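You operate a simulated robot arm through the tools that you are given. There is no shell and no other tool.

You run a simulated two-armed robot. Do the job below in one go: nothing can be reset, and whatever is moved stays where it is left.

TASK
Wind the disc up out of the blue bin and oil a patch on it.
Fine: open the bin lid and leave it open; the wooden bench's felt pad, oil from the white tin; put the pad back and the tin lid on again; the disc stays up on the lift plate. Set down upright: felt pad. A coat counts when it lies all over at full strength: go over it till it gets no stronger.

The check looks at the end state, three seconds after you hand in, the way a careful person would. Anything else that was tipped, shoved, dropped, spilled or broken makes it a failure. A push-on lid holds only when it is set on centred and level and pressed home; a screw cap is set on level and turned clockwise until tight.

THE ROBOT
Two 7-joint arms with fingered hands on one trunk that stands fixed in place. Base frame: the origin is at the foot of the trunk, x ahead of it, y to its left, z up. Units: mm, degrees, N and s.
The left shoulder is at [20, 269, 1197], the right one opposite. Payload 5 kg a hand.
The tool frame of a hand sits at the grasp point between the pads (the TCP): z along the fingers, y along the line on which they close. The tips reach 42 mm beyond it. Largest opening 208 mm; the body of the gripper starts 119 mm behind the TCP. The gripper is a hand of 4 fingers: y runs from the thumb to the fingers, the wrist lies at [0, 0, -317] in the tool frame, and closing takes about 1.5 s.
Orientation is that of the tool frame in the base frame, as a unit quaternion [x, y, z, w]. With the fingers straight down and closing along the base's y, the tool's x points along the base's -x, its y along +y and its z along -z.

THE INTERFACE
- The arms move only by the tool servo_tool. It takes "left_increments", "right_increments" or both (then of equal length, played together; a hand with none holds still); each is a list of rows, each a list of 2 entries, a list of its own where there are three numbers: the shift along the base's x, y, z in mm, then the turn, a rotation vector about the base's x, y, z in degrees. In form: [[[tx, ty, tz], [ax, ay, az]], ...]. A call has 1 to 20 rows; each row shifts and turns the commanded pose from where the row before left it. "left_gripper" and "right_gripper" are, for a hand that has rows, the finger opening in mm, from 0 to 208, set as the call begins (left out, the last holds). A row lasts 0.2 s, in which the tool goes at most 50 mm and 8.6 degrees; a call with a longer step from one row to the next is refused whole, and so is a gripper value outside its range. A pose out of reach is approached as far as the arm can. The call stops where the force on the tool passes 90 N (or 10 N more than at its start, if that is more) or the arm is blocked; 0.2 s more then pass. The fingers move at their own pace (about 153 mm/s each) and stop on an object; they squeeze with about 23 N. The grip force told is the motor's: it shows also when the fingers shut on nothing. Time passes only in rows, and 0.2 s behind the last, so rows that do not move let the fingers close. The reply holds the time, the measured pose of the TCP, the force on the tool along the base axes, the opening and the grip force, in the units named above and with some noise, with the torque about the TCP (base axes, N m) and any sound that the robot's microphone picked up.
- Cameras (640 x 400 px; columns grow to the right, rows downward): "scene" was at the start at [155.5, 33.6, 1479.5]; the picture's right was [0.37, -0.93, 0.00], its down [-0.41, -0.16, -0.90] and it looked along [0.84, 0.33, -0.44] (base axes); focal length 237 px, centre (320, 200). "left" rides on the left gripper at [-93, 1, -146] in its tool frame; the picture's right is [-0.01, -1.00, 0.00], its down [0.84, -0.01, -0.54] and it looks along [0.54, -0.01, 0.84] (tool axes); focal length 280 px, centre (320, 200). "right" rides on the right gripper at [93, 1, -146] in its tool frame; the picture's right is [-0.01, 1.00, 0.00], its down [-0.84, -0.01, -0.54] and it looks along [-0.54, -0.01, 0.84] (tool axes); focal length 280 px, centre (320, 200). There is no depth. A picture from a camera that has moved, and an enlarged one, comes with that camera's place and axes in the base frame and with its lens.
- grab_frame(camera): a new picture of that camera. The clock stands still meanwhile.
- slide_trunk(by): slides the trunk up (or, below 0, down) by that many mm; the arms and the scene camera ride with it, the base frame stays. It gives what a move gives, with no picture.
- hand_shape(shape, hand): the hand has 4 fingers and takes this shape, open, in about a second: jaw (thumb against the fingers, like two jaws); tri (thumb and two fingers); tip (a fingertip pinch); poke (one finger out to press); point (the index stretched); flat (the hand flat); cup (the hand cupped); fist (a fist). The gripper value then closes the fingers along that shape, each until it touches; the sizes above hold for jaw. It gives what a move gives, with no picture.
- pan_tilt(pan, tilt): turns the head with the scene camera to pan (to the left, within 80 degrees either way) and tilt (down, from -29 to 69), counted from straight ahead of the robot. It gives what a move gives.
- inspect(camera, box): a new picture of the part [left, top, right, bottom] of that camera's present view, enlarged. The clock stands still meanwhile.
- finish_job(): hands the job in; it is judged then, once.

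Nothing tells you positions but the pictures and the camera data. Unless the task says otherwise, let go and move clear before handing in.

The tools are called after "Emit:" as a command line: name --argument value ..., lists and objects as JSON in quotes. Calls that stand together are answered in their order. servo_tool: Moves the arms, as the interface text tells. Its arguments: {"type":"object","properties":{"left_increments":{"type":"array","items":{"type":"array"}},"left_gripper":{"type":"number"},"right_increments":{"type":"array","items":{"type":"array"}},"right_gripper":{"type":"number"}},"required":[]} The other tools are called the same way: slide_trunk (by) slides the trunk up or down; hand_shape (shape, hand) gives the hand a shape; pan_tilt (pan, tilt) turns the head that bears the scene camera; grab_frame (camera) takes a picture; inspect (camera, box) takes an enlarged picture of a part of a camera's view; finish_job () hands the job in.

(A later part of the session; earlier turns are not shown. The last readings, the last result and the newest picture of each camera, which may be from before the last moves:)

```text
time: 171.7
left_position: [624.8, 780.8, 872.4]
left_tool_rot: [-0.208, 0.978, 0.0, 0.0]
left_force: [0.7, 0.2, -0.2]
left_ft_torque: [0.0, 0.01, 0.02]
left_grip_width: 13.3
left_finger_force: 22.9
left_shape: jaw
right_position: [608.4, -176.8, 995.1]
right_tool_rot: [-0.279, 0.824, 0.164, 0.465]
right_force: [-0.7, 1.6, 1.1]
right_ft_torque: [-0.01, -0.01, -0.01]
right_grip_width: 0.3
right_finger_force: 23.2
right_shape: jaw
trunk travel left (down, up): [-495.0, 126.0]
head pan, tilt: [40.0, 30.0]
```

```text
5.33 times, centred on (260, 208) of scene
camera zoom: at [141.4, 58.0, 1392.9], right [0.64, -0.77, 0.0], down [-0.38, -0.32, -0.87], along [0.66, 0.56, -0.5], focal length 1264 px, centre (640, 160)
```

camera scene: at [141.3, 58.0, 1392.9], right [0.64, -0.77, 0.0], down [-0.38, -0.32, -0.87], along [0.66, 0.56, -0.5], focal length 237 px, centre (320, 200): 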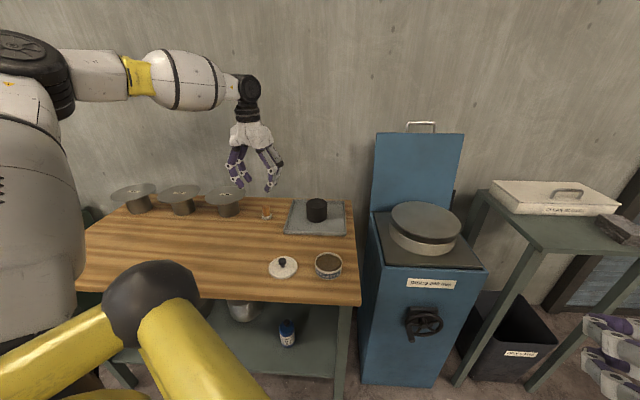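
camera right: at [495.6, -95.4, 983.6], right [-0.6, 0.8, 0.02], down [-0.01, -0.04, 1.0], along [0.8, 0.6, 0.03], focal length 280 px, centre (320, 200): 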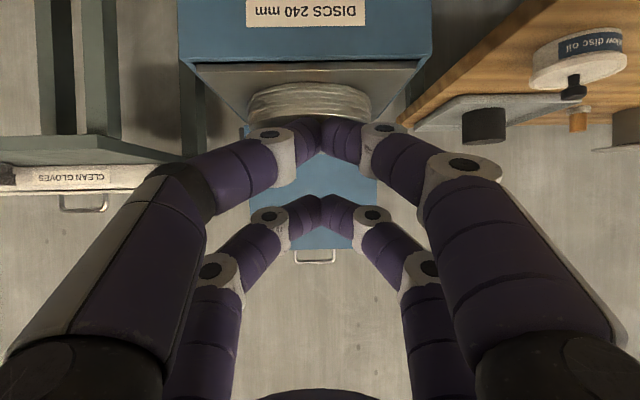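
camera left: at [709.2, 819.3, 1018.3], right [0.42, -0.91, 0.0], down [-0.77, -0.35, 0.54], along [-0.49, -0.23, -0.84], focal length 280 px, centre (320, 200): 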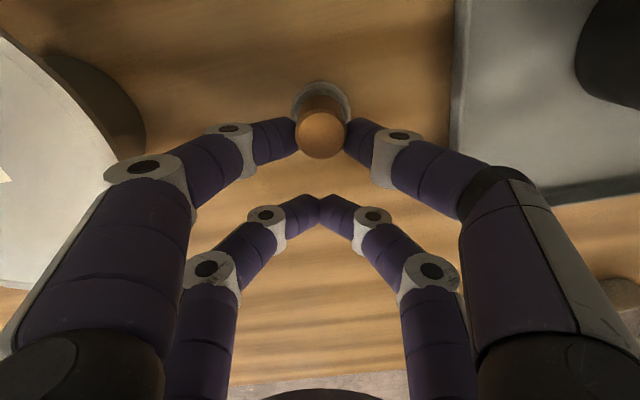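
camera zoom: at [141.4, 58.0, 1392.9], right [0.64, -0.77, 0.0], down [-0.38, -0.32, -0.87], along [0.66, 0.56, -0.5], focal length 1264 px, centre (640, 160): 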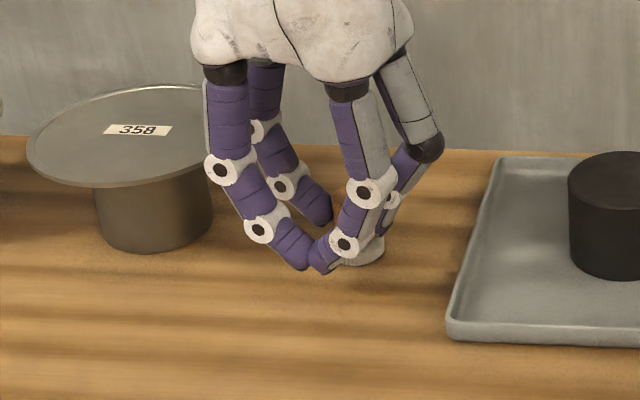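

The front pair holds the pad handle. I'll lift a little and check that it hangs straight.

Emit:
servo_tool --left_increments '[[[0, 0, 5], [0, 0, 0]], [[0, 0, 10], [0, 0, 0]], [[0, 0, 15], [0, 0, 0]], [[0, 0, 15], [0, 0, 0]], [[0, 0, 0], [0, 0, 0]]]'

Emit:
inspect --camera "left" --box '[220, 60, 420, 220]'

Emit:
inspect --camera "scene" --box '[220, 160, 300, 230]'

```text
time: 172.9
left_position: [625.2, 781.0, 916.0]
left_tool_rot: [-0.208, 0.978, 0.0, 0.0]
left_force: [0.2, -0.2, -0.6]
left_ft_torque: [0.0, -0.01, -0.01]
left_grip_width: 13.3
left_finger_force: 23.1
left_shape: jaw
right_position: [609.7, -176.7, 996.0]
right_tool_rot: [-0.278, 0.824, 0.164, 0.466]
right_force: [0.2, -0.5, 0.5]
right_ft_torque: [0.0, 0.02, 0.0]
right_grip_width: 0.0
right_finger_force: 23.0
right_shape: jaw
trunk travel left (down, up): [-495.0, 126.0]
head pan, tilt: [40.0, 30.0]
```

```text
2.50 times, centred on (320, 140) of left
camera zoom: at [709.7, 819.3, 1062.7], right [0.42, -0.91, 0.0], down [-0.77, -0.35, 0.54], along [-0.49, -0.23, -0.84], focal length 701 px, centre (320, 350)
```

zoom: 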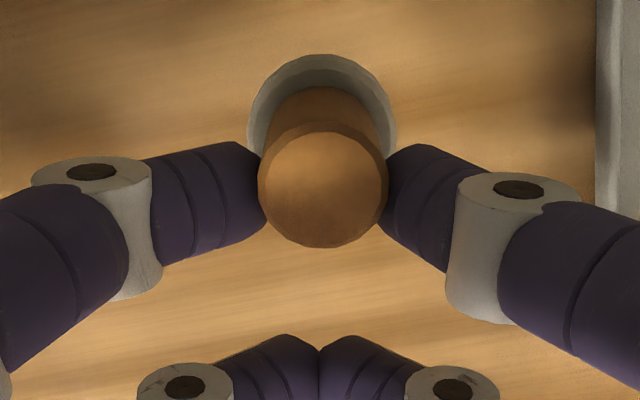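

```text
5.71 times, centred on (260, 195) of scene
camera zoom: at [141.4, 58.1, 1392.8], right [0.64, -0.77, 0.0], down [-0.38, -0.32, -0.87], along [0.66, 0.56, -0.5], focal length 1355 px, centre (663, 229)
```

zoom: 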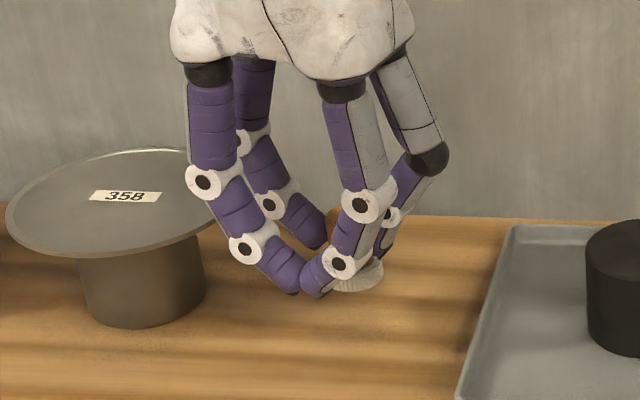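

The pad hangs straight. I'll raise it and carry it over the open tin.

Emit:
servo_tool --left_increments '[[[0, 0, 25], [0, 0, 0]], [[0, 0, 25], [0, 0, 0]], [[-7.4, -44.2, 0], [0, 0, 0]], [[-7.4, -44.2, 0], [0, 0, 0]], [[-7.4, -44.2, 0], [0, 0, 0]], [[-7.4, -44.2, 0], [0, 0, 0]], [[-7.4, -44.2, 0], [0, 0, 0]], [[-7.4, -44.2, 0], [0, 0, 0]], [[-7.4, -44.2, 0], [0, 0, 0]], [[-7.4, -44.2, 0], [0, 0, 0]], [[-7.4, -44, 0], [0, 0, 0]], [[0, 0, 0], [0, 0, 0]]]'

Emit:
grab_frame --camera "left"

Emit:
pan_tilt --pan 22 --tilt 35

Emit:
grab_frame --camera "scene"

```text
time: 175.5
left_position: [558.4, 381.1, 965.8]
left_tool_rot: [-0.208, 0.978, -0.001, 0.0]
left_force: [0.1, 0.2, -0.6]
left_ft_torque: [0.01, 0.02, -0.01]
left_grip_width: 13.1
left_finger_force: 22.7
left_shape: jaw
right_position: [609.8, -175.3, 993.9]
right_tool_rot: [-0.279, 0.824, 0.164, 0.466]
right_force: [0.5, -0.1, -0.2]
right_ft_torque: [0.02, 0.02, 0.03]
right_grip_width: 0.0
right_finger_force: 22.9
right_shape: jaw
trunk travel left (down, up): [-495.0, 126.0]
head pan, tilt: [40.0, 30.0]
```

```text
taken
camera left: at [642.3, 420.8, 1113.0], right [0.42, -0.91, 0.0], down [-0.76, -0.35, 0.54], along [-0.49, -0.23, -0.84], focal length 280 px, centre (320, 200)
```

left: 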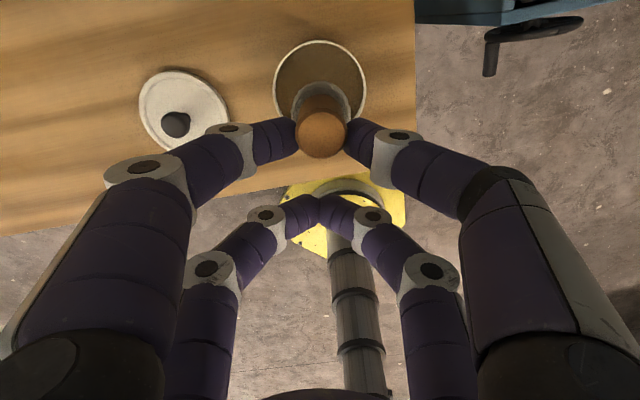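

```text
time: 176.3
left_position: [558.2, 381.1, 966.6]
left_tool_rot: [-0.208, 0.978, 0.001, 0.001]
left_force: [0.1, -0.3, -0.5]
left_ft_torque: [0.01, -0.03, 0.04]
left_grip_width: 13.0
left_finger_force: 23.6
left_shape: jaw
right_position: [609.1, -175.8, 995.4]
right_tool_rot: [-0.279, 0.824, 0.164, 0.466]
right_force: [0.2, -0.2, -0.3]
right_ft_torque: [0.02, 0.04, 0.02]
right_grip_width: 0.0
right_finger_force: 23.3
right_shape: jaw
trunk travel left (down, up): [-495.0, 126.0]
head pan, tilt: [22.0, 35.0]
```

```text
taken
camera scene: at [153.7, 32.7, 1385.1], right [0.38, -0.93, 0.0], down [-0.53, -0.21, -0.82], along [0.76, 0.31, -0.57], focal length 237 px, centre (320, 200)
```

scene: 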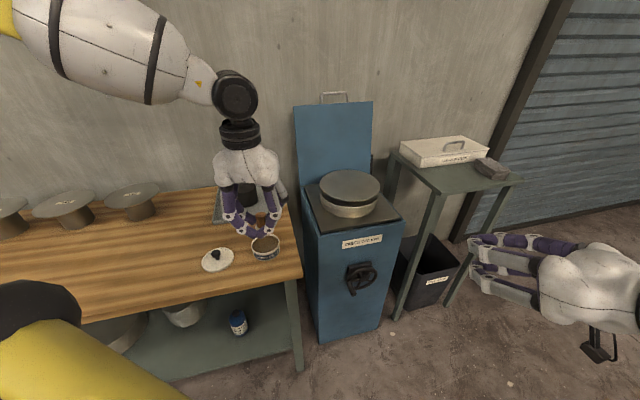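

Emit:
inspect --camera "left" --box '[240, 20, 400, 160]'

Emit:
inspect --camera "scene" --box '[190, 190, 300, 280]'

```text
2.86 times, centred on (320, 90) of left
camera zoom: at [642.5, 420.5, 1113.4], right [0.42, -0.91, 0.0], down [-0.77, -0.35, 0.54], along [-0.49, -0.23, -0.84], focal length 801 px, centre (320, 514)
```

zoom: 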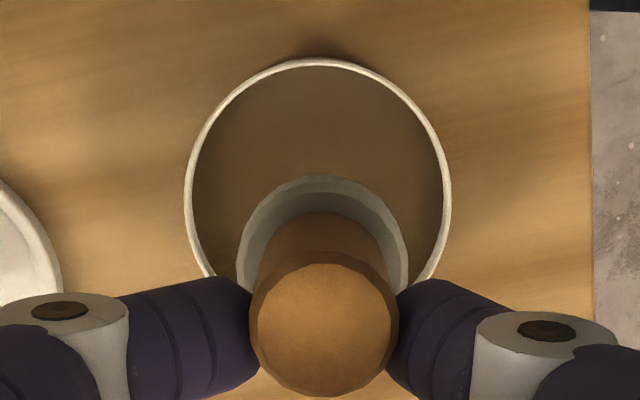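

```text
4.44 times, centred on (245, 235) of scene
camera zoom: at [153.7, 32.7, 1385.1], right [0.38, -0.93, 0.0], down [-0.53, -0.21, -0.82], along [0.76, 0.31, -0.57], focal length 1054 px, centre (653, 44)
```

zoom: 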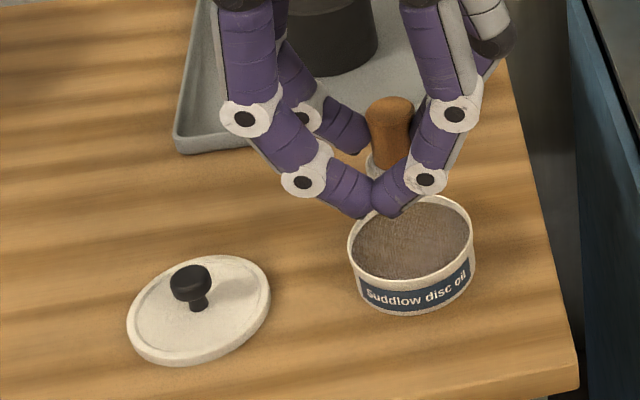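

Pad axis is at about [591,396] and the tin centre at about [593.8,398]. I'll centre it and lower the felt into the oil slowly.

Emit:
servo_tool --left_increments '[[[2.6, 2.3, -15], [0, 0, 0]], [[0, 0, -15], [0, 0, 0]], [[0, 0, -15], [0, 0, 0]], [[0, 0, -10], [0, 0, 0]], [[0, 0, -5], [0, 0, 0]], [[0, 0, 0], [0, 0, 0]]]'

Emit:
inspect --camera "scene" --box '[190, 190, 300, 280]'

Emit:
inspect --camera "left" --box '[240, 20, 400, 160]'

```text
time: 177.7
left_position: [561.2, 385.7, 904.7]
left_tool_rot: [-0.208, 0.978, 0.0, -0.001]
left_force: [-0.4, 1.0, -0.6]
left_ft_torque: [0.02, 0.0, 0.02]
left_grip_width: 13.1
left_finger_force: 23.3
left_shape: jaw
right_position: [610.4, -176.7, 994.6]
right_tool_rot: [-0.279, 0.824, 0.164, 0.465]
right_force: [-0.4, 0.0, -0.9]
right_ft_torque: [0.02, 0.05, 0.02]
right_grip_width: 0.0
right_finger_force: 22.8
right_shape: jaw
trunk travel left (down, up): [-495.0, 126.0]
head pan, tilt: [22.0, 35.0]
```

```text
4.44 times, centred on (245, 235) of scene
camera zoom: at [153.8, 32.9, 1385.1], right [0.37, -0.93, 0.0], down [-0.53, -0.21, -0.82], along [0.76, 0.31, -0.57], focal length 1054 px, centre (653, 44)
```

zoom: 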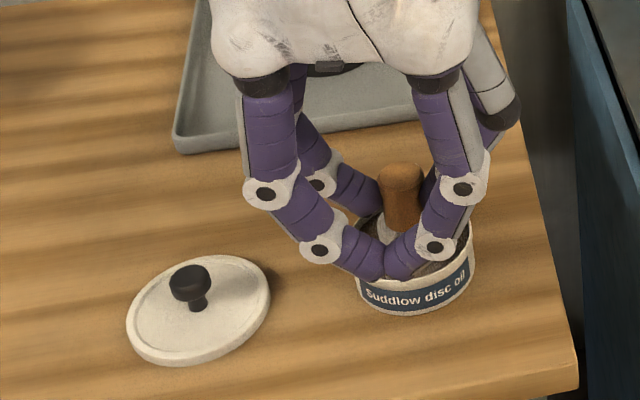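

```text
2.86 times, centred on (320, 90) of left
camera zoom: at [645.6, 423.8, 1052.6], right [0.42, -0.91, 0.0], down [-0.77, -0.35, 0.54], along [-0.49, -0.23, -0.84], focal length 801 px, centre (320, 514)
```

zoom: 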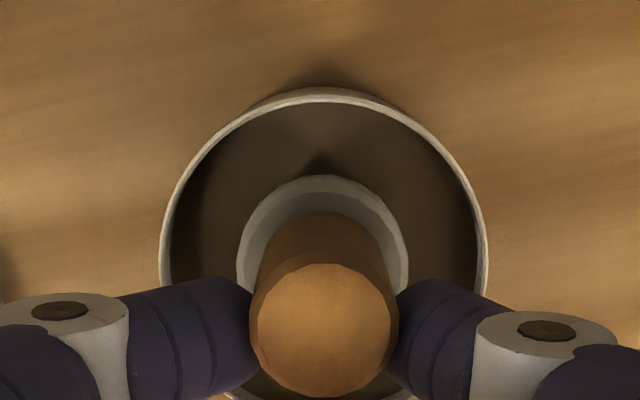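

Emit:
servo_tool --left_increments '[[[0, 0, -4], [0, 0, 0]], [[0, 0, -4], [0, 0, 0]], [[0, 0, 0], [0, 0, 0]]]'

Emit:
servo_tool --left_increments '[[[0, 0, -4], [0, 0, 0]], [[0, 0, 0], [0, 0, 0]], [[0, 0, 0], [0, 0, 0]]]'

Emit:
inspect --camera "left" --box '[240, 20, 400, 160]'

Emit:
inspect --camera "scene" --box '[190, 190, 300, 280]'

```text
time: 178.5
left_position: [560.8, 385.0, 899.7]
left_tool_rot: [-0.207, 0.978, -0.001, 0.0]
left_force: [0.0, -0.5, 12.1]
left_ft_torque: [0.13, -0.37, 0.01]
left_grip_width: 13.5
left_finger_force: 23.4
left_shape: jaw
right_position: [609.3, -176.2, 995.1]
right_tool_rot: [-0.279, 0.824, 0.164, 0.465]
right_force: [0.1, -0.4, 0.0]
right_ft_torque: [0.0, 0.01, 0.01]
right_grip_width: 0.0
right_finger_force: 23.3
right_shape: jaw
trunk travel left (down, up): [-495.0, 126.0]
head pan, tilt: [22.0, 35.0]
```

```text
time: 179.3
left_position: [560.6, 384.5, 895.6]
left_tool_rot: [-0.208, 0.978, 0.0, 0.003]
left_force: [1.1, -1.9, 39.9]
left_ft_torque: [0.38, -1.28, -0.09]
left_grip_width: 16.1
left_finger_force: 22.8
left_shape: jaw
right_position: [608.3, -177.0, 995.5]
right_tool_rot: [-0.279, 0.823, 0.164, 0.466]
right_force: [-0.3, 0.3, -0.1]
right_ft_torque: [-0.01, 0.01, -0.06]
right_grip_width: 0.2
right_finger_force: 23.0
right_shape: jaw
trunk travel left (down, up): [-495.0, 126.0]
head pan, tilt: [22.0, 35.0]
```

```text
2.86 times, centred on (320, 90) of left
camera zoom: at [645.4, 423.5, 1044.1], right [0.42, -0.91, 0.0], down [-0.77, -0.35, 0.54], along [-0.49, -0.23, -0.84], focal length 801 px, centre (320, 514)
```

zoom: 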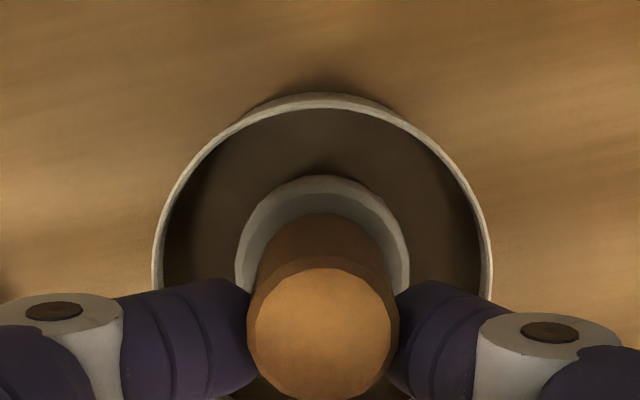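

```text
4.44 times, centred on (245, 235) of scene
camera zoom: at [152.1, 31.7, 1385.5], right [0.37, -0.93, 0.0], down [-0.53, -0.21, -0.82], along [0.76, 0.31, -0.57], focal length 1054 px, centre (653, 44)
```

zoom: 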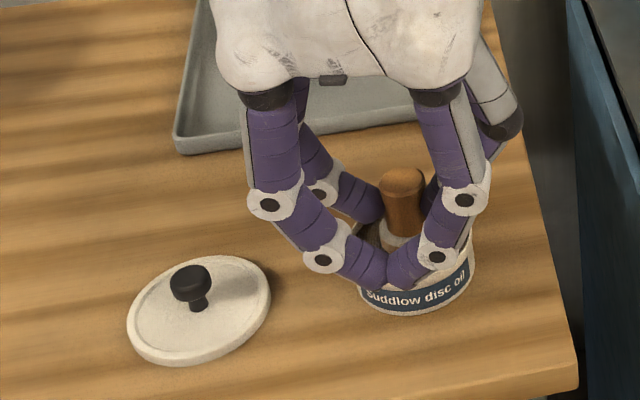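

The oil bears the pad at about TCP z=900, and I pressed harder than needed. I'll back off, lift clear and check the pad.

Emit:
servo_tool --left_increments '[[[0, 0, 4], [0, 0, 0]], [[0, 0, 2], [0, 0, 0]], [[0, 0, 0], [0, 0, 0]], [[0, 0, 10], [0, 0, 0]], [[0, 0, 15], [0, 0, 0]], [[0, 0, 20], [0, 0, 0]], [[0, 0, 20], [0, 0, 0]], [[0, 0, 0], [0, 0, 0]]]'

Emit:
inspect --camera "left" --box '[220, 20, 420, 180]'

Emit:
inspect --camera "scene" --box '[210, 180, 310, 270]'

```text
time: 181.1
left_position: [561.1, 383.9, 964.6]
left_tool_rot: [-0.208, 0.978, 0.0, 0.0]
left_force: [0.6, 0.9, -1.1]
left_ft_torque: [-0.02, 0.0, 0.01]
left_grip_width: 14.8
left_finger_force: 22.7
left_shape: jaw
right_position: [609.7, -176.7, 994.3]
right_tool_rot: [-0.279, 0.824, 0.164, 0.466]
right_force: [-0.5, -0.3, -0.4]
right_ft_torque: [0.0, 0.01, 0.0]
right_grip_width: 0.1
right_finger_force: 23.1
right_shape: jaw
trunk travel left (down, up): [-495.0, 126.0]
head pan, tilt: [22.0, 35.0]
```

```text
2.50 times, centred on (320, 100) of left
camera zoom: at [645.7, 422.3, 1111.7], right [0.42, -0.91, 0.0], down [-0.77, -0.35, 0.54], along [-0.49, -0.23, -0.84], focal length 701 px, centre (320, 450)
```

zoom: 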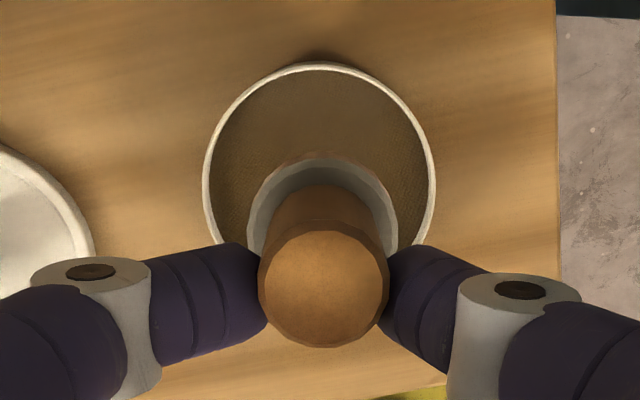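

```text
4.44 times, centred on (260, 225) of scene
camera zoom: at [153.8, 33.0, 1385.0], right [0.37, -0.93, 0.0], down [-0.53, -0.21, -0.82], along [0.76, 0.31, -0.57], focal length 1054 px, centre (587, 89)
```

zoom: 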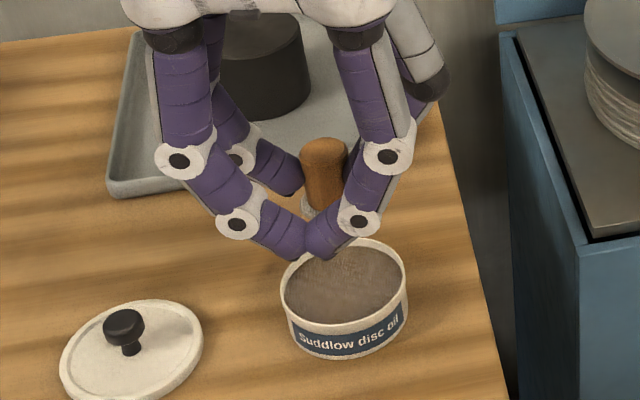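

The tin hasn't moved and the pad is loaded. I'll raise the trunk for reach, then carry the pad over the disc in checked steps.

Emit:
slide_trunk --by 100

Emit:
servo_tool --left_increments '[[[36, -17, 0], [0, 0, 0]], [[36, -17, 0], [0, 0, 0]], [[36, -17, 0], [0, 0, 0]], [[36, -17, 0], [0, 0, 0]], [[36, -17, 0], [0, 0, 0]], [[0, 0, 0], [0, 0, 0]]]'

```text
time: 182.4
left_position: [562.6, 384.9, 1063.9]
left_tool_rot: [-0.208, 0.978, 0.0, -0.001]
left_force: [0.4, -0.1, -1.5]
left_ft_torque: [-0.01, 0.06, -0.02]
left_grip_width: 14.7
left_finger_force: 23.0
left_shape: jaw
right_position: [609.9, -176.4, 1097.2]
right_tool_rot: [-0.278, 0.824, 0.164, 0.465]
right_force: [0.3, -0.1, -0.5]
right_ft_torque: [0.0, -0.02, 0.01]
right_grip_width: 0.1
right_finger_force: 23.5
right_shape: jaw
trunk travel left (down, up): [-595.0, 26.0]
head pan, tilt: [22.0, 35.0]
```

```text
time: 183.8
left_position: [740.8, 298.1, 1064.5]
left_tool_rot: [-0.208, 0.978, -0.001, 0.002]
left_force: [0.1, -1.5, -1.1]
left_ft_torque: [-0.06, 0.0, 0.01]
left_grip_width: 14.2
left_finger_force: 23.4
left_shape: jaw
right_position: [609.9, -176.4, 1096.7]
right_tool_rot: [-0.279, 0.823, 0.164, 0.466]
right_force: [0.2, 1.1, 0.4]
right_ft_torque: [-0.04, 0.0, 0.02]
right_grip_width: 0.0
right_finger_force: 22.8
right_shape: jaw
trunk travel left (down, up): [-595.0, 26.0]
head pan, tilt: [22.0, 35.0]
```

Emit:
servo_tool --left_increments '[[[36, -17, 0], [0, 0, 0]], [[36, -17, 0], [0, 0, 0]], [[30, -14, 0], [0, 0, 0]], [[0, 0, 0], [0, 0, 0]]]'

Emit:
servo_tool --left_increments '[[[30, -14, -10], [0, 0, 0]], [[20, -10, -10], [0, 0, 0]], [[0, 0, 0], [0, 0, 0]]]'

Emit:
grab_frame --camera "left"

Emit:
grab_frame --camera "scene"

```text
time: 184.8
left_position: [787.4, 293.2, 1066.2]
left_tool_rot: [-0.208, 0.978, -0.001, 0.001]
left_force: [-0.2, 0.2, -0.1]
left_ft_torque: [0.01, -0.02, -0.04]
left_grip_width: 14.3
left_finger_force: 22.9
left_shape: jaw
left hand out of reach, approached as far as the arm can: row 2, 3
right_position: [609.4, -176.5, 1096.0]
right_tool_rot: [-0.278, 0.824, 0.163, 0.466]
right_force: [0.0, 0.0, 0.1]
right_ft_torque: [-0.01, -0.02, 0.0]
right_grip_width: 0.0
right_finger_force: 23.4
right_shape: jaw
trunk travel left (down, up): [-595.0, 26.0]
head pan, tilt: [22.0, 35.0]
```

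```text
time: 185.6
left_position: [794.4, 301.8, 1050.3]
left_tool_rot: [-0.208, 0.978, -0.001, 0.0]
left_force: [-0.4, -0.1, -0.8]
left_ft_torque: [0.02, 0.0, -0.01]
left_grip_width: 14.3
left_finger_force: 23.6
left_shape: jaw
left hand out of reach, approached as far as the arm can: row 1, 2
right_position: [609.4, -176.8, 1096.0]
right_tool_rot: [-0.279, 0.824, 0.164, 0.466]
right_force: [0.4, -0.3, -0.3]
right_ft_torque: [-0.02, -0.02, 0.01]
right_grip_width: 0.1
right_finger_force: 23.4
right_shape: jaw
trunk travel left (down, up): [-595.0, 26.0]
head pan, tilt: [22.0, 35.0]
```

```text
taken
camera left: at [878.8, 340.1, 1197.2], right [0.42, -0.91, 0.0], down [-0.77, -0.35, 0.54], along [-0.49, -0.23, -0.84], focal length 280 px, centre (320, 200)
```

left: 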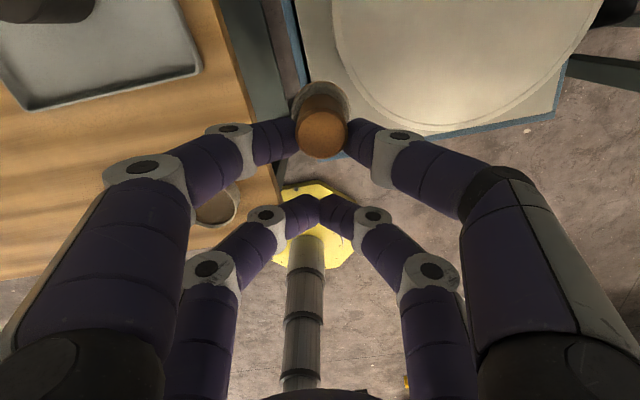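

```text
taken
camera scene: at [151.3, 32.7, 1485.4], right [0.37, -0.93, 0.0], down [-0.53, -0.21, -0.82], along [0.76, 0.31, -0.57], focal length 237 px, centre (320, 200)
```

scene: 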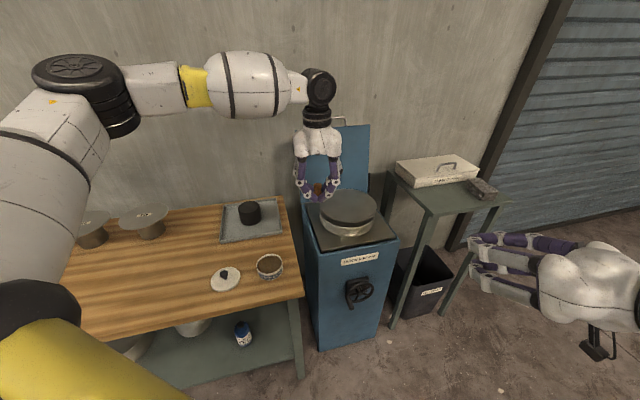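

The left arm runs into its limit at about [790,295] with this hand yaw. I'll test whether yawing the hand right and pitching it forward opens the reach over the disc.

Emit:
servo_tool --left_increments '[[[-5, 2, 5], [0, 0, -7.3]], [[-5, 2, 5], [0, 0, -7.3]], [[0, 0, 0], [0, 0, -7.3]], [[0, 0, 0], [0, 0, -7.3]], [[0, 0, 0], [0, 0, -7.3]], [[0, 0, 0], [0, 0, -7.3]], [[0, 0, 0], [0, 0, 0]]]'

Emit:
servo_tool --left_increments '[[[0, 0, 0], [-2.74, -7.52, 0]], [[0, 0, 0], [-2.74, -7.52, 0]], [[0, 0, 0], [-2.74, -7.52, 0]], [[0, 0, 0], [-2.74, -7.52, 0]], [[0, 0, 0], [0, 0, 0]]]'

```text
time: 187.2
left_position: [783.9, 304.7, 1060.0]
left_tool_rot: [0.172, 0.985, 0.0, 0.0]
left_force: [-0.1, 1.0, -1.0]
left_ft_torque: [0.01, 0.05, -0.02]
left_grip_width: 14.3
left_finger_force: 22.9
left_shape: jaw
right_position: [610.7, -176.6, 1095.5]
right_tool_rot: [-0.279, 0.823, 0.164, 0.466]
right_force: [0.1, -0.7, 0.0]
right_ft_torque: [0.03, 0.02, 0.01]
right_grip_width: 0.0
right_finger_force: 23.0
right_shape: jaw
trunk travel left (down, up): [-595.0, 26.0]
head pan, tilt: [22.0, 35.0]
```

```text
time: 188.4
left_position: [784.8, 305.1, 1060.6]
left_tool_rot: [0.165, 0.947, -0.049, 0.271]
left_force: [-0.1, 0.0, 0.2]
left_ft_torque: [0.0, 0.04, 0.01]
left_grip_width: 14.4
left_finger_force: 22.4
left_shape: jaw
right_position: [611.0, -177.0, 1095.3]
right_tool_rot: [-0.278, 0.824, 0.163, 0.466]
right_force: [-0.2, 0.2, 0.2]
right_ft_torque: [0.02, 0.01, 0.02]
right_grip_width: 0.1
right_finger_force: 22.6
right_shape: jaw
trunk travel left (down, up): [-595.0, 26.0]
head pan, tilt: [22.0, 35.0]
```

Emit:
servo_tool --left_increments '[[[26, -12.5, 0], [0, 0, 0]], [[26, -12.5, 0], [0, 0, 0]], [[26, -12.5, 0], [0, 0, 0]], [[0, 0, 0], [0, 0, 0]]]'

Emit:
servo_tool --left_increments '[[[26, -12.5, 0], [0, 0, 0]], [[26, -12.5, 0], [0, 0, 0]], [[0, 0, 0], [0, 0, 0]]]'

Emit:
grab_frame --camera "scene"

Emit:
grab_frame --camera "left"

```text
time: 189.4
left_position: [862.4, 268.0, 1061.1]
left_tool_rot: [0.165, 0.947, -0.048, 0.272]
left_force: [0.2, 0.1, -1.0]
left_ft_torque: [0.04, 0.02, 0.01]
left_grip_width: 14.2
left_finger_force: 22.8
left_shape: jaw
right_position: [608.6, -176.3, 1096.4]
right_tool_rot: [-0.278, 0.823, 0.164, 0.467]
right_force: [0.7, -0.6, -0.2]
right_ft_torque: [0.03, -0.02, -0.01]
right_grip_width: 0.0
right_finger_force: 23.3
right_shape: jaw
trunk travel left (down, up): [-595.0, 26.0]
head pan, tilt: [22.0, 35.0]
```

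```text
time: 190.2
left_position: [914.2, 243.1, 1061.2]
left_tool_rot: [0.166, 0.947, -0.049, 0.272]
left_force: [-0.1, 0.0, -0.9]
left_ft_torque: [0.03, 0.03, 0.0]
left_grip_width: 14.1
left_finger_force: 23.4
left_shape: jaw
right_position: [609.7, -177.3, 1094.9]
right_tool_rot: [-0.279, 0.823, 0.164, 0.466]
right_force: [0.1, -0.7, 0.2]
right_ft_torque: [0.01, 0.02, 0.01]
right_grip_width: 0.0
right_finger_force: 23.2
right_shape: jaw
trunk travel left (down, up): [-595.0, 26.0]
head pan, tilt: [22.0, 35.0]
```

```text
taken
camera scene: at [151.1, 32.7, 1485.6], right [0.37, -0.93, 0.0], down [-0.53, -0.21, -0.82], along [0.76, 0.31, -0.57], focal length 237 px, centre (320, 200)
```

scene: 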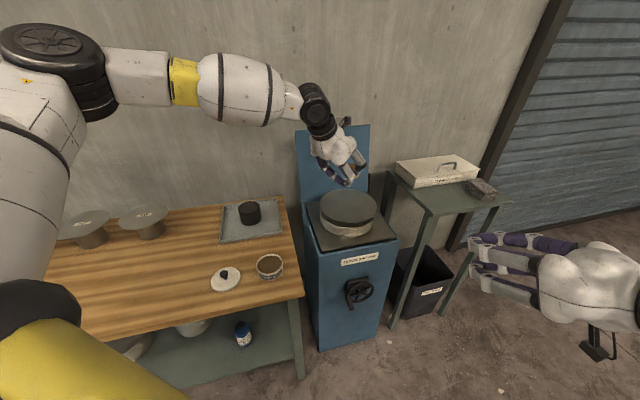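

```text
taken
camera left: at [916.5, 243.3, 1235.2], right [-0.33, -0.94, 0.01], down [-0.94, 0.33, 0.01], along [-0.01, -0.01, -1.0], focal length 280 px, centre (320, 200)
```

left: 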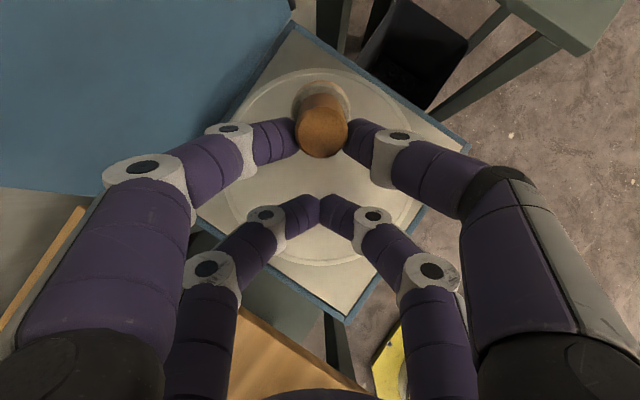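

With the hand yawed right and pitched 32° the reach is fine, and the camera now looks straight down on the disc. I'll try un-pitching to vertical here, since with this yaw the vertical tool may also reach.

Emit:
servo_tool --left_increments '[[[-12, 6, -10], [2.74, 7.52, 0]], [[-12, 6, -10], [2.74, 7.52, 0]], [[0, 0, 0], [0, 0, 0]]]'

Emit:
servo_tool --left_increments '[[[0, 0, -5], [2.74, 7.52, 0]], [[0, 0, -5], [2.74, 7.52, 0]], [[0, 0, 0], [0, 0, 0]]]'

Emit:
grab_frame --camera "left"

```text
time: 191.0
left_position: [874.9, 269.4, 1041.0]
left_tool_rot: [0.17, 0.975, -0.025, 0.138]
left_force: [0.6, -0.3, -0.3]
left_ft_torque: [0.0, 0.08, 0.03]
left_grip_width: 14.1
left_finger_force: 22.7
left_shape: jaw
left hand out of reach, approached as far as the arm can: row 2
right_position: [610.5, -178.0, 1095.0]
right_tool_rot: [-0.277, 0.824, 0.163, 0.466]
right_force: [-0.9, 0.2, 0.0]
right_ft_torque: [0.02, 0.0, 0.02]
right_grip_width: 0.0
right_finger_force: 22.6
right_shape: jaw
trunk travel left (down, up): [-595.0, 26.0]
head pan, tilt: [22.0, 35.0]
```

```text
time: 191.8
left_position: [810.9, 319.5, 1037.7]
left_tool_rot: [0.171, 0.985, -0.001, 0.002]
left_force: [0.0, 0.8, 0.1]
left_ft_torque: [0.02, 0.0, 0.02]
left_grip_width: 14.3
left_finger_force: 22.5
left_shape: jaw
left hand out of reach, approached as far as the arm can: row 1, 2
right_position: [610.0, -177.1, 1095.7]
right_tool_rot: [-0.279, 0.823, 0.164, 0.466]
right_force: [0.3, 0.4, -0.2]
right_ft_torque: [0.02, -0.01, 0.03]
right_grip_width: 0.0
right_finger_force: 22.9
right_shape: jaw
trunk travel left (down, up): [-595.0, 26.0]
head pan, tilt: [22.0, 35.0]
```

```text
taken
camera left: at [897.6, 289.8, 1184.6], right [-0.33, -0.95, 0.0], down [-0.8, 0.28, 0.53], along [-0.51, 0.17, -0.85], focal length 280 px, centre (320, 200)
```

left: 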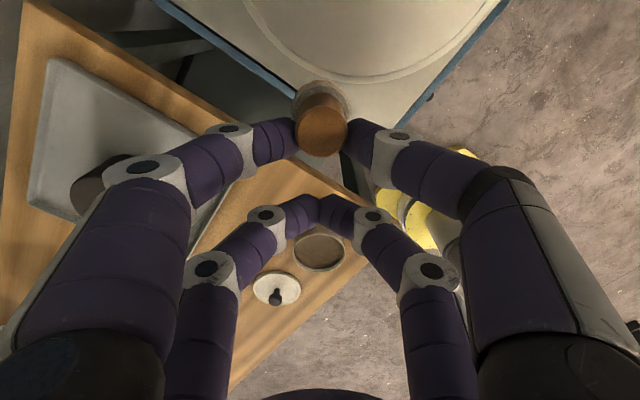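

Only with the tilt does the arm reach the disc, so I'll stand the pad back in the tin and re-grip it with the other finger pair and the hand tilted. First, back to the tin.

Emit:
servo_tool --left_increments '[[[-36, 13, 0], [0, 0, 0]], [[-36, 13, 0], [0, 0, 0]], [[-36, 13, 0], [0, 0, 0]], [[-36, 13, 0], [0, 0, 0]], [[-36, 13, 0], [0, 0, 0]], [[-36, 13, 0], [0, 0, 0]], [[-35, 13, 0], [0, 0, 0]], [[0, 0, -20], [0, 0, 0]], [[0, 0, -20], [0, 0, 0]], [[0, 0, -20], [0, 0, 0]], [[0, 0, 0], [0, 0, 0]]]'

Emit:
inspect --camera "left" --box '[220, 20, 420, 180]'

Emit:
inspect --camera "scene" --box '[210, 180, 310, 300]'

```text
time: 194.2
left_position: [558.1, 410.8, 976.8]
left_tool_rot: [0.172, 0.985, 0.0, -0.001]
left_force: [0.6, -0.9, -0.3]
left_ft_torque: [0.02, 0.04, 0.02]
left_grip_width: 14.1
left_finger_force: 22.8
left_shape: jaw
right_position: [610.8, -176.7, 1095.1]
right_tool_rot: [-0.277, 0.824, 0.163, 0.467]
right_force: [0.8, 0.0, -0.2]
right_ft_torque: [0.02, 0.01, 0.03]
right_grip_width: 0.0
right_finger_force: 23.1
right_shape: jaw
trunk travel left (down, up): [-595.0, 26.0]
head pan, tilt: [22.0, 35.0]
```

```text
2.50 times, centred on (320, 100) of left
camera zoom: at [646.5, 380.1, 1123.4], right [-0.32, -0.95, 0.0], down [-0.8, 0.27, 0.54], along [-0.51, 0.17, -0.84], focal length 701 px, centre (320, 450)
```

zoom: 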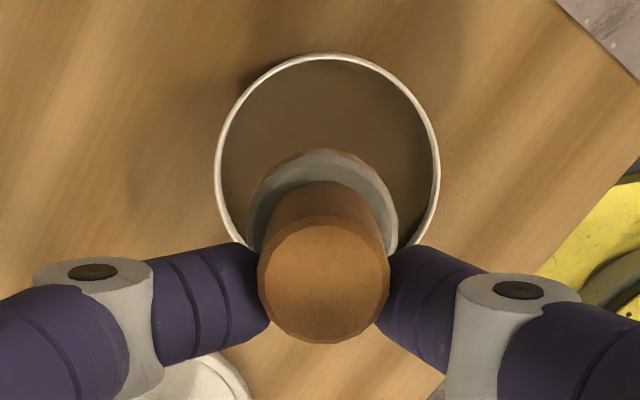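

```text
3.33 times, centred on (260, 240) of scene
camera zoom: at [151.8, 32.9, 1485.4], right [0.37, -0.93, 0.0], down [-0.53, -0.21, -0.82], along [0.76, 0.31, -0.57], focal length 790 px, centre (520, 67)
```

zoom: 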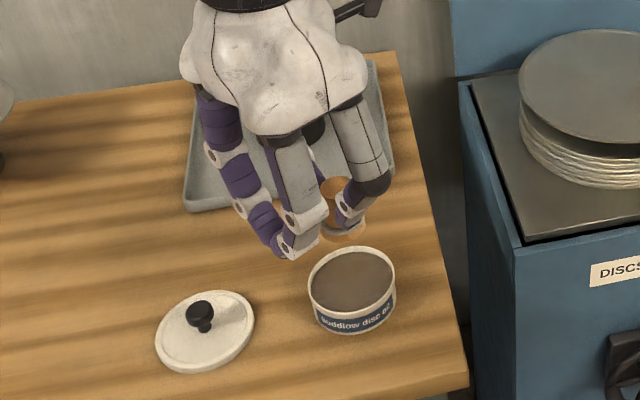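

Emit:
servo_tool --left_increments '[[[1.7, -2.1, -20], [0, 0, 0]], [[0, 0, -20], [0, 0, 0]], [[0, 0, -20], [0, 0, 0]], [[0, 0, -10], [0, 0, 0]], [[0, 0, 0], [0, 0, 0]]]'

Emit:
servo_tool --left_increments '[[[0, 0, -3], [0, 0, 0]], [[0, 0, -2], [0, 0, 0]], [[0, 0, 0], [0, 0, 0]]]'

Emit:
servo_tool --left_increments '[[[0, 0, -2], [0, 0, 0]], [[0, 0, 0], [0, 0, 0]]]'

```text
time: 195.4
left_position: [561.2, 409.4, 907.1]
left_tool_rot: [0.173, 0.985, 0.0, -0.001]
left_force: [-0.7, 0.5, -1.1]
left_ft_torque: [-0.02, 0.02, 0.01]
left_grip_width: 13.9
left_finger_force: 22.9
left_shape: jaw
right_position: [609.9, -176.0, 1095.9]
right_tool_rot: [-0.279, 0.824, 0.164, 0.466]
right_force: [-0.1, -0.2, 0.1]
right_ft_torque: [-0.01, -0.03, -0.01]
right_grip_width: 0.0
right_finger_force: 23.4
right_shape: jaw
trunk travel left (down, up): [-595.0, 26.0]
head pan, tilt: [22.0, 35.0]
```

```text
time: 196.2
left_position: [560.4, 407.9, 901.1]
left_tool_rot: [0.172, 0.985, 0.0, -0.001]
left_force: [-0.3, 0.0, 0.3]
left_ft_torque: [-0.03, 0.02, 0.03]
left_grip_width: 14.1
left_finger_force: 22.8
left_shape: jaw
right_position: [609.5, -176.4, 1094.8]
right_tool_rot: [-0.279, 0.824, 0.164, 0.466]
right_force: [-0.1, 0.0, -0.1]
right_ft_torque: [0.0, 0.03, 0.01]
right_grip_width: 0.2
right_finger_force: 23.1
right_shape: jaw
trunk travel left (down, up): [-595.0, 26.0]
head pan, tilt: [22.0, 35.0]
```

```text
time: 196.8
left_position: [560.4, 408.6, 899.1]
left_tool_rot: [0.172, 0.985, -0.001, 0.0]
left_force: [-0.8, -0.4, 0.9]
left_ft_torque: [-0.01, -0.03, 0.0]
left_grip_width: 13.7
left_finger_force: 22.9
left_shape: jaw
right_position: [611.5, -177.4, 1095.1]
right_tool_rot: [-0.279, 0.824, 0.163, 0.465]
right_force: [0.2, 0.1, -0.8]
right_ft_torque: [0.04, 0.0, -0.01]
right_grip_width: 0.0
right_finger_force: 22.4
right_shape: jaw
trunk travel left (down, up): [-595.0, 26.0]
head pan, tilt: [22.0, 35.0]
```

Emit:
servo_tool --left_increments '[[[0, 0, -2], [0, 0, 0]], [[0, 0, 0], [0, 0, 0]]]'

Emit:
servo_tool --left_increments '[[[0, 0, -2], [0, 0, 0]], [[0, 0, 0], [0, 0, 0]]]'

```text
time: 197.4
left_position: [559.7, 408.9, 899.9]
left_tool_rot: [0.172, 0.985, 0.0, 0.002]
left_force: [-2.0, 0.2, 11.4]
left_ft_torque: [-0.2, -0.34, -0.01]
left_grip_width: 14.3
left_finger_force: 23.1
left_shape: jaw
right_position: [609.4, -177.5, 1095.8]
right_tool_rot: [-0.278, 0.824, 0.163, 0.466]
right_force: [0.1, 0.8, -0.3]
right_ft_torque: [-0.02, -0.02, 0.02]
right_grip_width: 0.1
right_finger_force: 23.1
right_shape: jaw
trunk travel left (down, up): [-595.0, 26.0]
head pan, tilt: [22.0, 35.0]
```

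```text
time: 198.0
left_position: [559.6, 409.2, 898.5]
left_tool_rot: [0.172, 0.985, 0.0, 0.003]
left_force: [-0.8, 1.7, 25.4]
left_ft_torque: [-0.26, -0.82, 0.04]
left_grip_width: 14.7
left_finger_force: 23.2
left_shape: jaw
right_position: [608.9, -176.6, 1096.9]
right_tool_rot: [-0.278, 0.824, 0.163, 0.466]
right_force: [0.1, 0.1, -0.5]
right_ft_torque: [0.0, -0.03, 0.0]
right_grip_width: 0.2
right_finger_force: 23.6
right_shape: jaw
trunk travel left (down, up): [-595.0, 26.0]
head pan, tilt: [22.0, 35.0]
```

Contact again at about 899.5. I'll relieve the pressure and release the pad so it stands in the tin.

Emit:
servo_tool --left_increments '[[[0, 0, 2.5], [0, 0, 0]], [[0, 0, 0], [0, 0, 0]]]'

Emit:
servo_tool --left_increments '[[[0, 0, 0], [0, 0, 0]], [[0, 0, 0], [0, 0, 0]], [[0, 0, 0], [0, 0, 0]]]' --left_gripper 64

Emit:
inspect --camera "left" --box '[220, 20, 420, 180]'

```text
time: 198.6
left_position: [561.4, 408.1, 898.0]
left_tool_rot: [0.171, 0.985, 0.0, 0.0]
left_force: [1.7, 0.2, 12.6]
left_ft_torque: [-0.18, -0.47, 0.06]
left_grip_width: 14.8
left_finger_force: 22.7
left_shape: jaw
right_position: [609.6, -177.0, 1095.3]
right_tool_rot: [-0.278, 0.824, 0.163, 0.466]
right_force: [-0.6, -0.3, -0.4]
right_ft_torque: [-0.02, 0.0, 0.0]
right_grip_width: 0.0
right_finger_force: 23.4
right_shape: jaw
trunk travel left (down, up): [-595.0, 26.0]
head pan, tilt: [22.0, 35.0]
```

```text
time: 199.4
left_position: [560.3, 409.3, 898.1]
left_tool_rot: [0.173, 0.985, 0.0, 0.0]
left_force: [-0.1, 0.1, -0.8]
left_ft_torque: [-0.03, 0.02, 0.0]
left_grip_width: 63.7
left_finger_force: 0.1
left_shape: jaw
right_position: [610.0, -178.6, 1095.8]
right_tool_rot: [-0.278, 0.823, 0.164, 0.467]
right_force: [0.0, 0.2, 0.4]
right_ft_torque: [-0.01, -0.03, 0.01]
right_grip_width: 0.0
right_finger_force: 22.5
right_shape: jaw
trunk travel left (down, up): [-595.0, 26.0]
head pan, tilt: [22.0, 35.0]
```

```text
2.50 times, centred on (320, 100) of left
camera zoom: at [648.6, 378.4, 1044.8], right [-0.33, -0.95, 0.0], down [-0.8, 0.27, 0.54], along [-0.51, 0.17, -0.84], focal length 701 px, centre (320, 450)
```

zoom: 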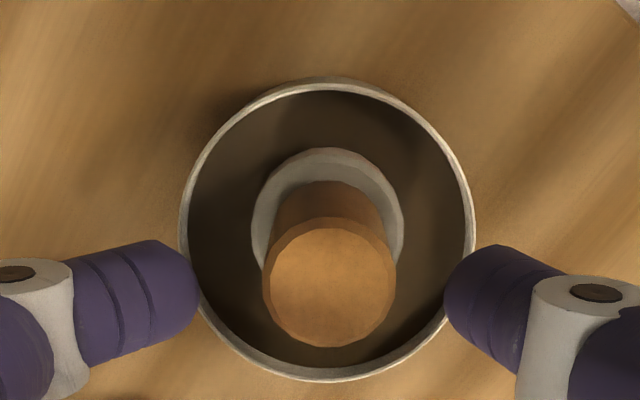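

The pad stands nicely in the tin. I'll rise, yaw to −30° and pitch forward 35° so the back finger pair sits over the pad.

Emit:
servo_tool --left_increments '[[[0, 0, 25], [0, 0, 0]], [[0, 0, 25], [0, 0, 0]], [[0, 0, 25], [0, 0, 0]], [[0, 0, 25], [0, 0, 0]], [[5.8, -2.4, 0], [0, 0, -5]], [[5.8, -2.4, 0], [0, 0, -5]], [[5.8, -2.4, 0], [-3.5, -6.06, 0]], [[5.8, -2.4, 0], [-3.5, -6.06, 0]], [[5.8, -2.4, 0], [-3.5, -6.06, 0]], [[5.8, -2.5, 0], [-3.5, -6.06, 0]], [[5.8, -2.5, 0], [-3.5, -6.06, 0]], [[0, 0, 0], [0, 0, 0]]]'

Emit:
grab_frame --camera "left"

Emit:
inspect --camera "scene" --box '[200, 150, 330, 300]'

```text
time: 202.0
left_position: [601.0, 391.3, 999.6]
left_tool_rot: [0.246, 0.921, -0.078, 0.291]
left_force: [-0.6, -0.4, 1.2]
left_ft_torque: [0.02, -0.02, -0.01]
left_grip_width: 63.9
left_finger_force: 0.0
left_shape: jaw
right_position: [610.3, -177.5, 1096.6]
right_tool_rot: [-0.277, 0.824, 0.163, 0.467]
right_force: [0.1, 0.2, 0.3]
right_ft_torque: [0.04, 0.0, 0.0]
right_grip_width: 0.0
right_finger_force: 23.2
right_shape: jaw
trunk travel left (down, up): [-595.0, 26.0]
head pan, tilt: [22.0, 35.0]
```

```text
taken
camera left: at [595.0, 396.1, 1173.4], right [-0.49, -0.87, 0.01], down [-0.87, 0.49, -0.04], along [0.03, -0.03, -1.0], focal length 280 px, centre (320, 200)
```

left: 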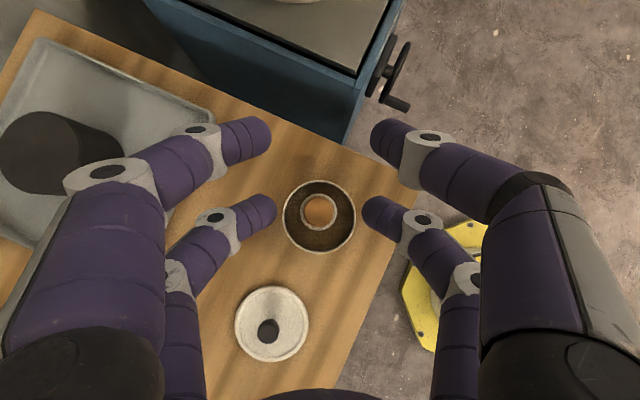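

```text
2.67 times, centred on (265, 225) of scene
camera zoom: at [151.1, 32.3, 1485.5], right [0.37, -0.93, 0.0], down [-0.53, -0.21, -0.82], along [0.76, 0.31, -0.57], focal length 632 px, centre (467, 133)
```

zoom: 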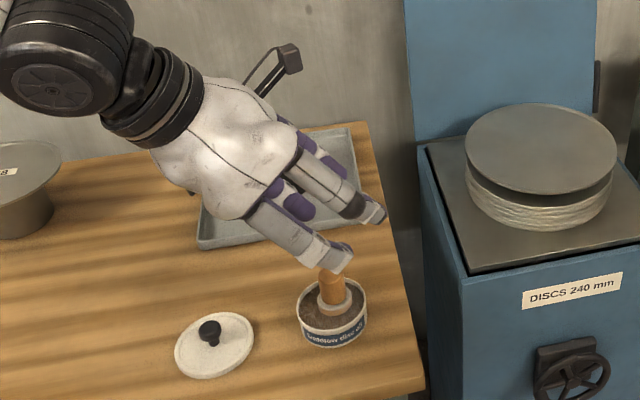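

Very good view: the pad sits right between the back fingers with the camera looking straight down. Descending and closing on the handle.

Emit:
servo_tool --left_increments '[[[0, 0, -20], [0, 0, 0]], [[0, 0, -20], [0, 0, 0]], [[0, 0, -20], [0, 0, 0]], [[0, 0, -12], [0, 0, 0]], [[0, 0, 0], [0, 0, 0]]]'

Emit:
grab_frame --camera "left"

Emit:
inspect --camera "scene" --box '[210, 200, 310, 290]'

```text
time: 203.2
left_position: [599.2, 392.3, 926.8]
left_tool_rot: [0.246, 0.922, -0.079, 0.29]
left_force: [0.7, 0.5, -0.3]
left_ft_torque: [-0.01, 0.0, -0.01]
left_grip_width: 63.9
left_finger_force: 0.1
left_shape: jaw
right_position: [609.4, -177.9, 1095.2]
right_tool_rot: [-0.278, 0.824, 0.163, 0.467]
right_force: [0.3, -0.3, -0.5]
right_ft_torque: [0.01, 0.02, 0.04]
right_grip_width: 0.2
right_finger_force: 23.4
right_shape: jaw
trunk travel left (down, up): [-595.0, 26.0]
head pan, tilt: [22.0, 35.0]
```

```text
taken
camera left: at [595.0, 396.8, 1100.2], right [-0.49, -0.87, 0.01], down [-0.87, 0.49, -0.04], along [0.03, -0.03, -1.0], focal length 280 px, centre (320, 200)
```

left: 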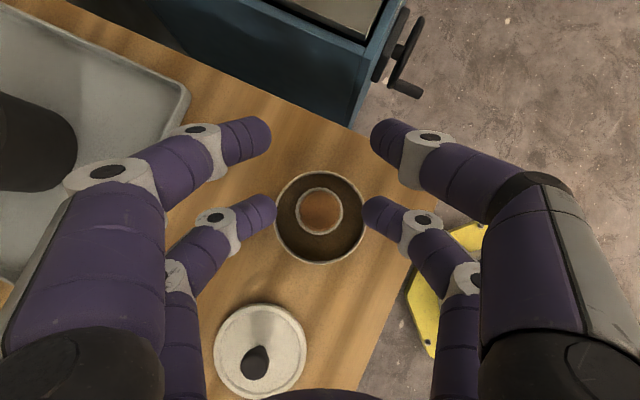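

```text
4.44 times, centred on (260, 245) of scene
camera zoom: at [151.3, 32.9, 1485.4], right [0.37, -0.93, 0.0], down [-0.53, -0.21, -0.82], along [0.76, 0.31, -0.57], focal length 1054 px, centre (587, 0)
```

zoom: 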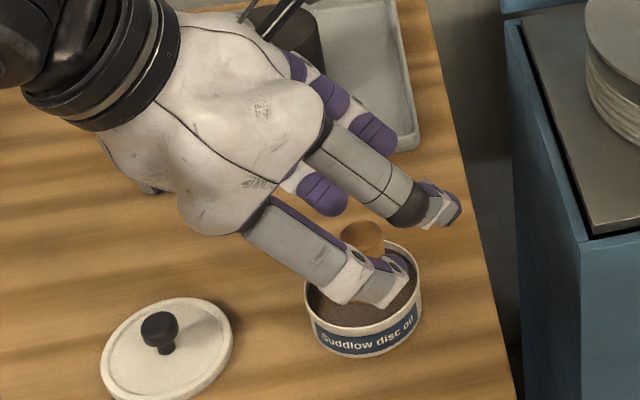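

Emit:
servo_tool --left_increments '[[[0, 0, -8], [0, 0, 0]], [[0, 0, 0], [0, 0, 0]]]'

Emit:
servo_tool --left_increments '[[[0, 0, 0], [0, 0, 0]], [[0, 0, 0], [0, 0, 0]], [[0, 0, 0], [0, 0, 0]], [[0, 0, 0], [0, 0, 0]]]' --left_gripper 0

Emit:
grab_frame --camera "left"

Emit:
inspect --camera "scene" --box '[210, 200, 310, 290]'

```text
time: 203.8
left_position: [599.6, 391.7, 918.6]
left_tool_rot: [0.246, 0.921, -0.079, 0.29]
left_force: [0.8, 0.3, 0.5]
left_ft_torque: [0.0, 0.02, 0.01]
left_grip_width: 63.8
left_finger_force: 0.0
left_shape: jaw
right_position: [609.9, -177.4, 1096.7]
right_tool_rot: [-0.278, 0.824, 0.163, 0.466]
right_force: [0.9, -0.5, -0.4]
right_ft_torque: [-0.01, 0.01, 0.04]
right_grip_width: 0.0
right_finger_force: 23.1
right_shape: jaw
trunk travel left (down, up): [-595.0, 26.0]
head pan, tilt: [22.0, 35.0]
```

```text
time: 204.8
left_position: [600.6, 392.2, 918.1]
left_tool_rot: [0.246, 0.921, -0.079, 0.29]
left_force: [-0.8, -0.2, -0.9]
left_ft_torque: [-0.01, 0.02, 0.01]
left_grip_width: 1.0
left_finger_force: 23.2
left_shape: jaw
right_position: [610.5, -176.7, 1095.5]
right_tool_rot: [-0.279, 0.824, 0.164, 0.466]
right_force: [-0.3, 0.3, -0.4]
right_ft_torque: [-0.03, 0.02, 0.0]
right_grip_width: 0.0
right_finger_force: 22.5
right_shape: jaw
trunk travel left (down, up): [-595.0, 26.0]
head pan, tilt: [22.0, 35.0]
```

```text
taken
camera left: at [595.0, 396.9, 1091.9], right [-0.49, -0.87, 0.01], down [-0.87, 0.49, -0.04], along [0.03, -0.03, -1.0], focal length 280 px, centre (320, 200)
```

left: 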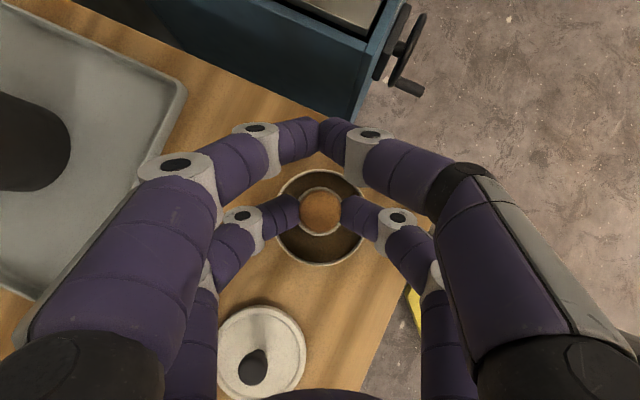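

```text
4.44 times, centred on (260, 245) of scene
camera zoom: at [151.4, 32.9, 1485.4], right [0.37, -0.93, 0.0], down [-0.53, -0.21, -0.82], along [0.76, 0.31, -0.57], focal length 1054 px, centre (587, 0)
```

zoom: 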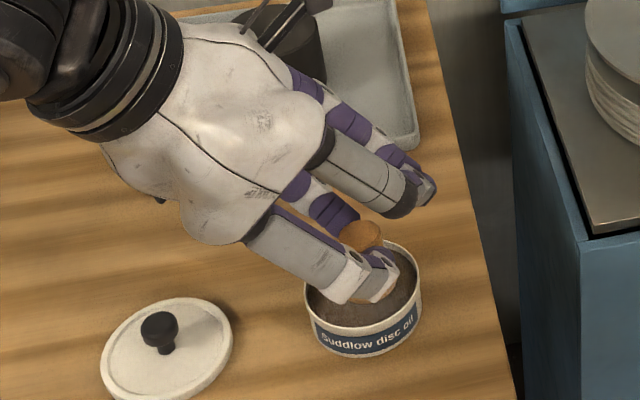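

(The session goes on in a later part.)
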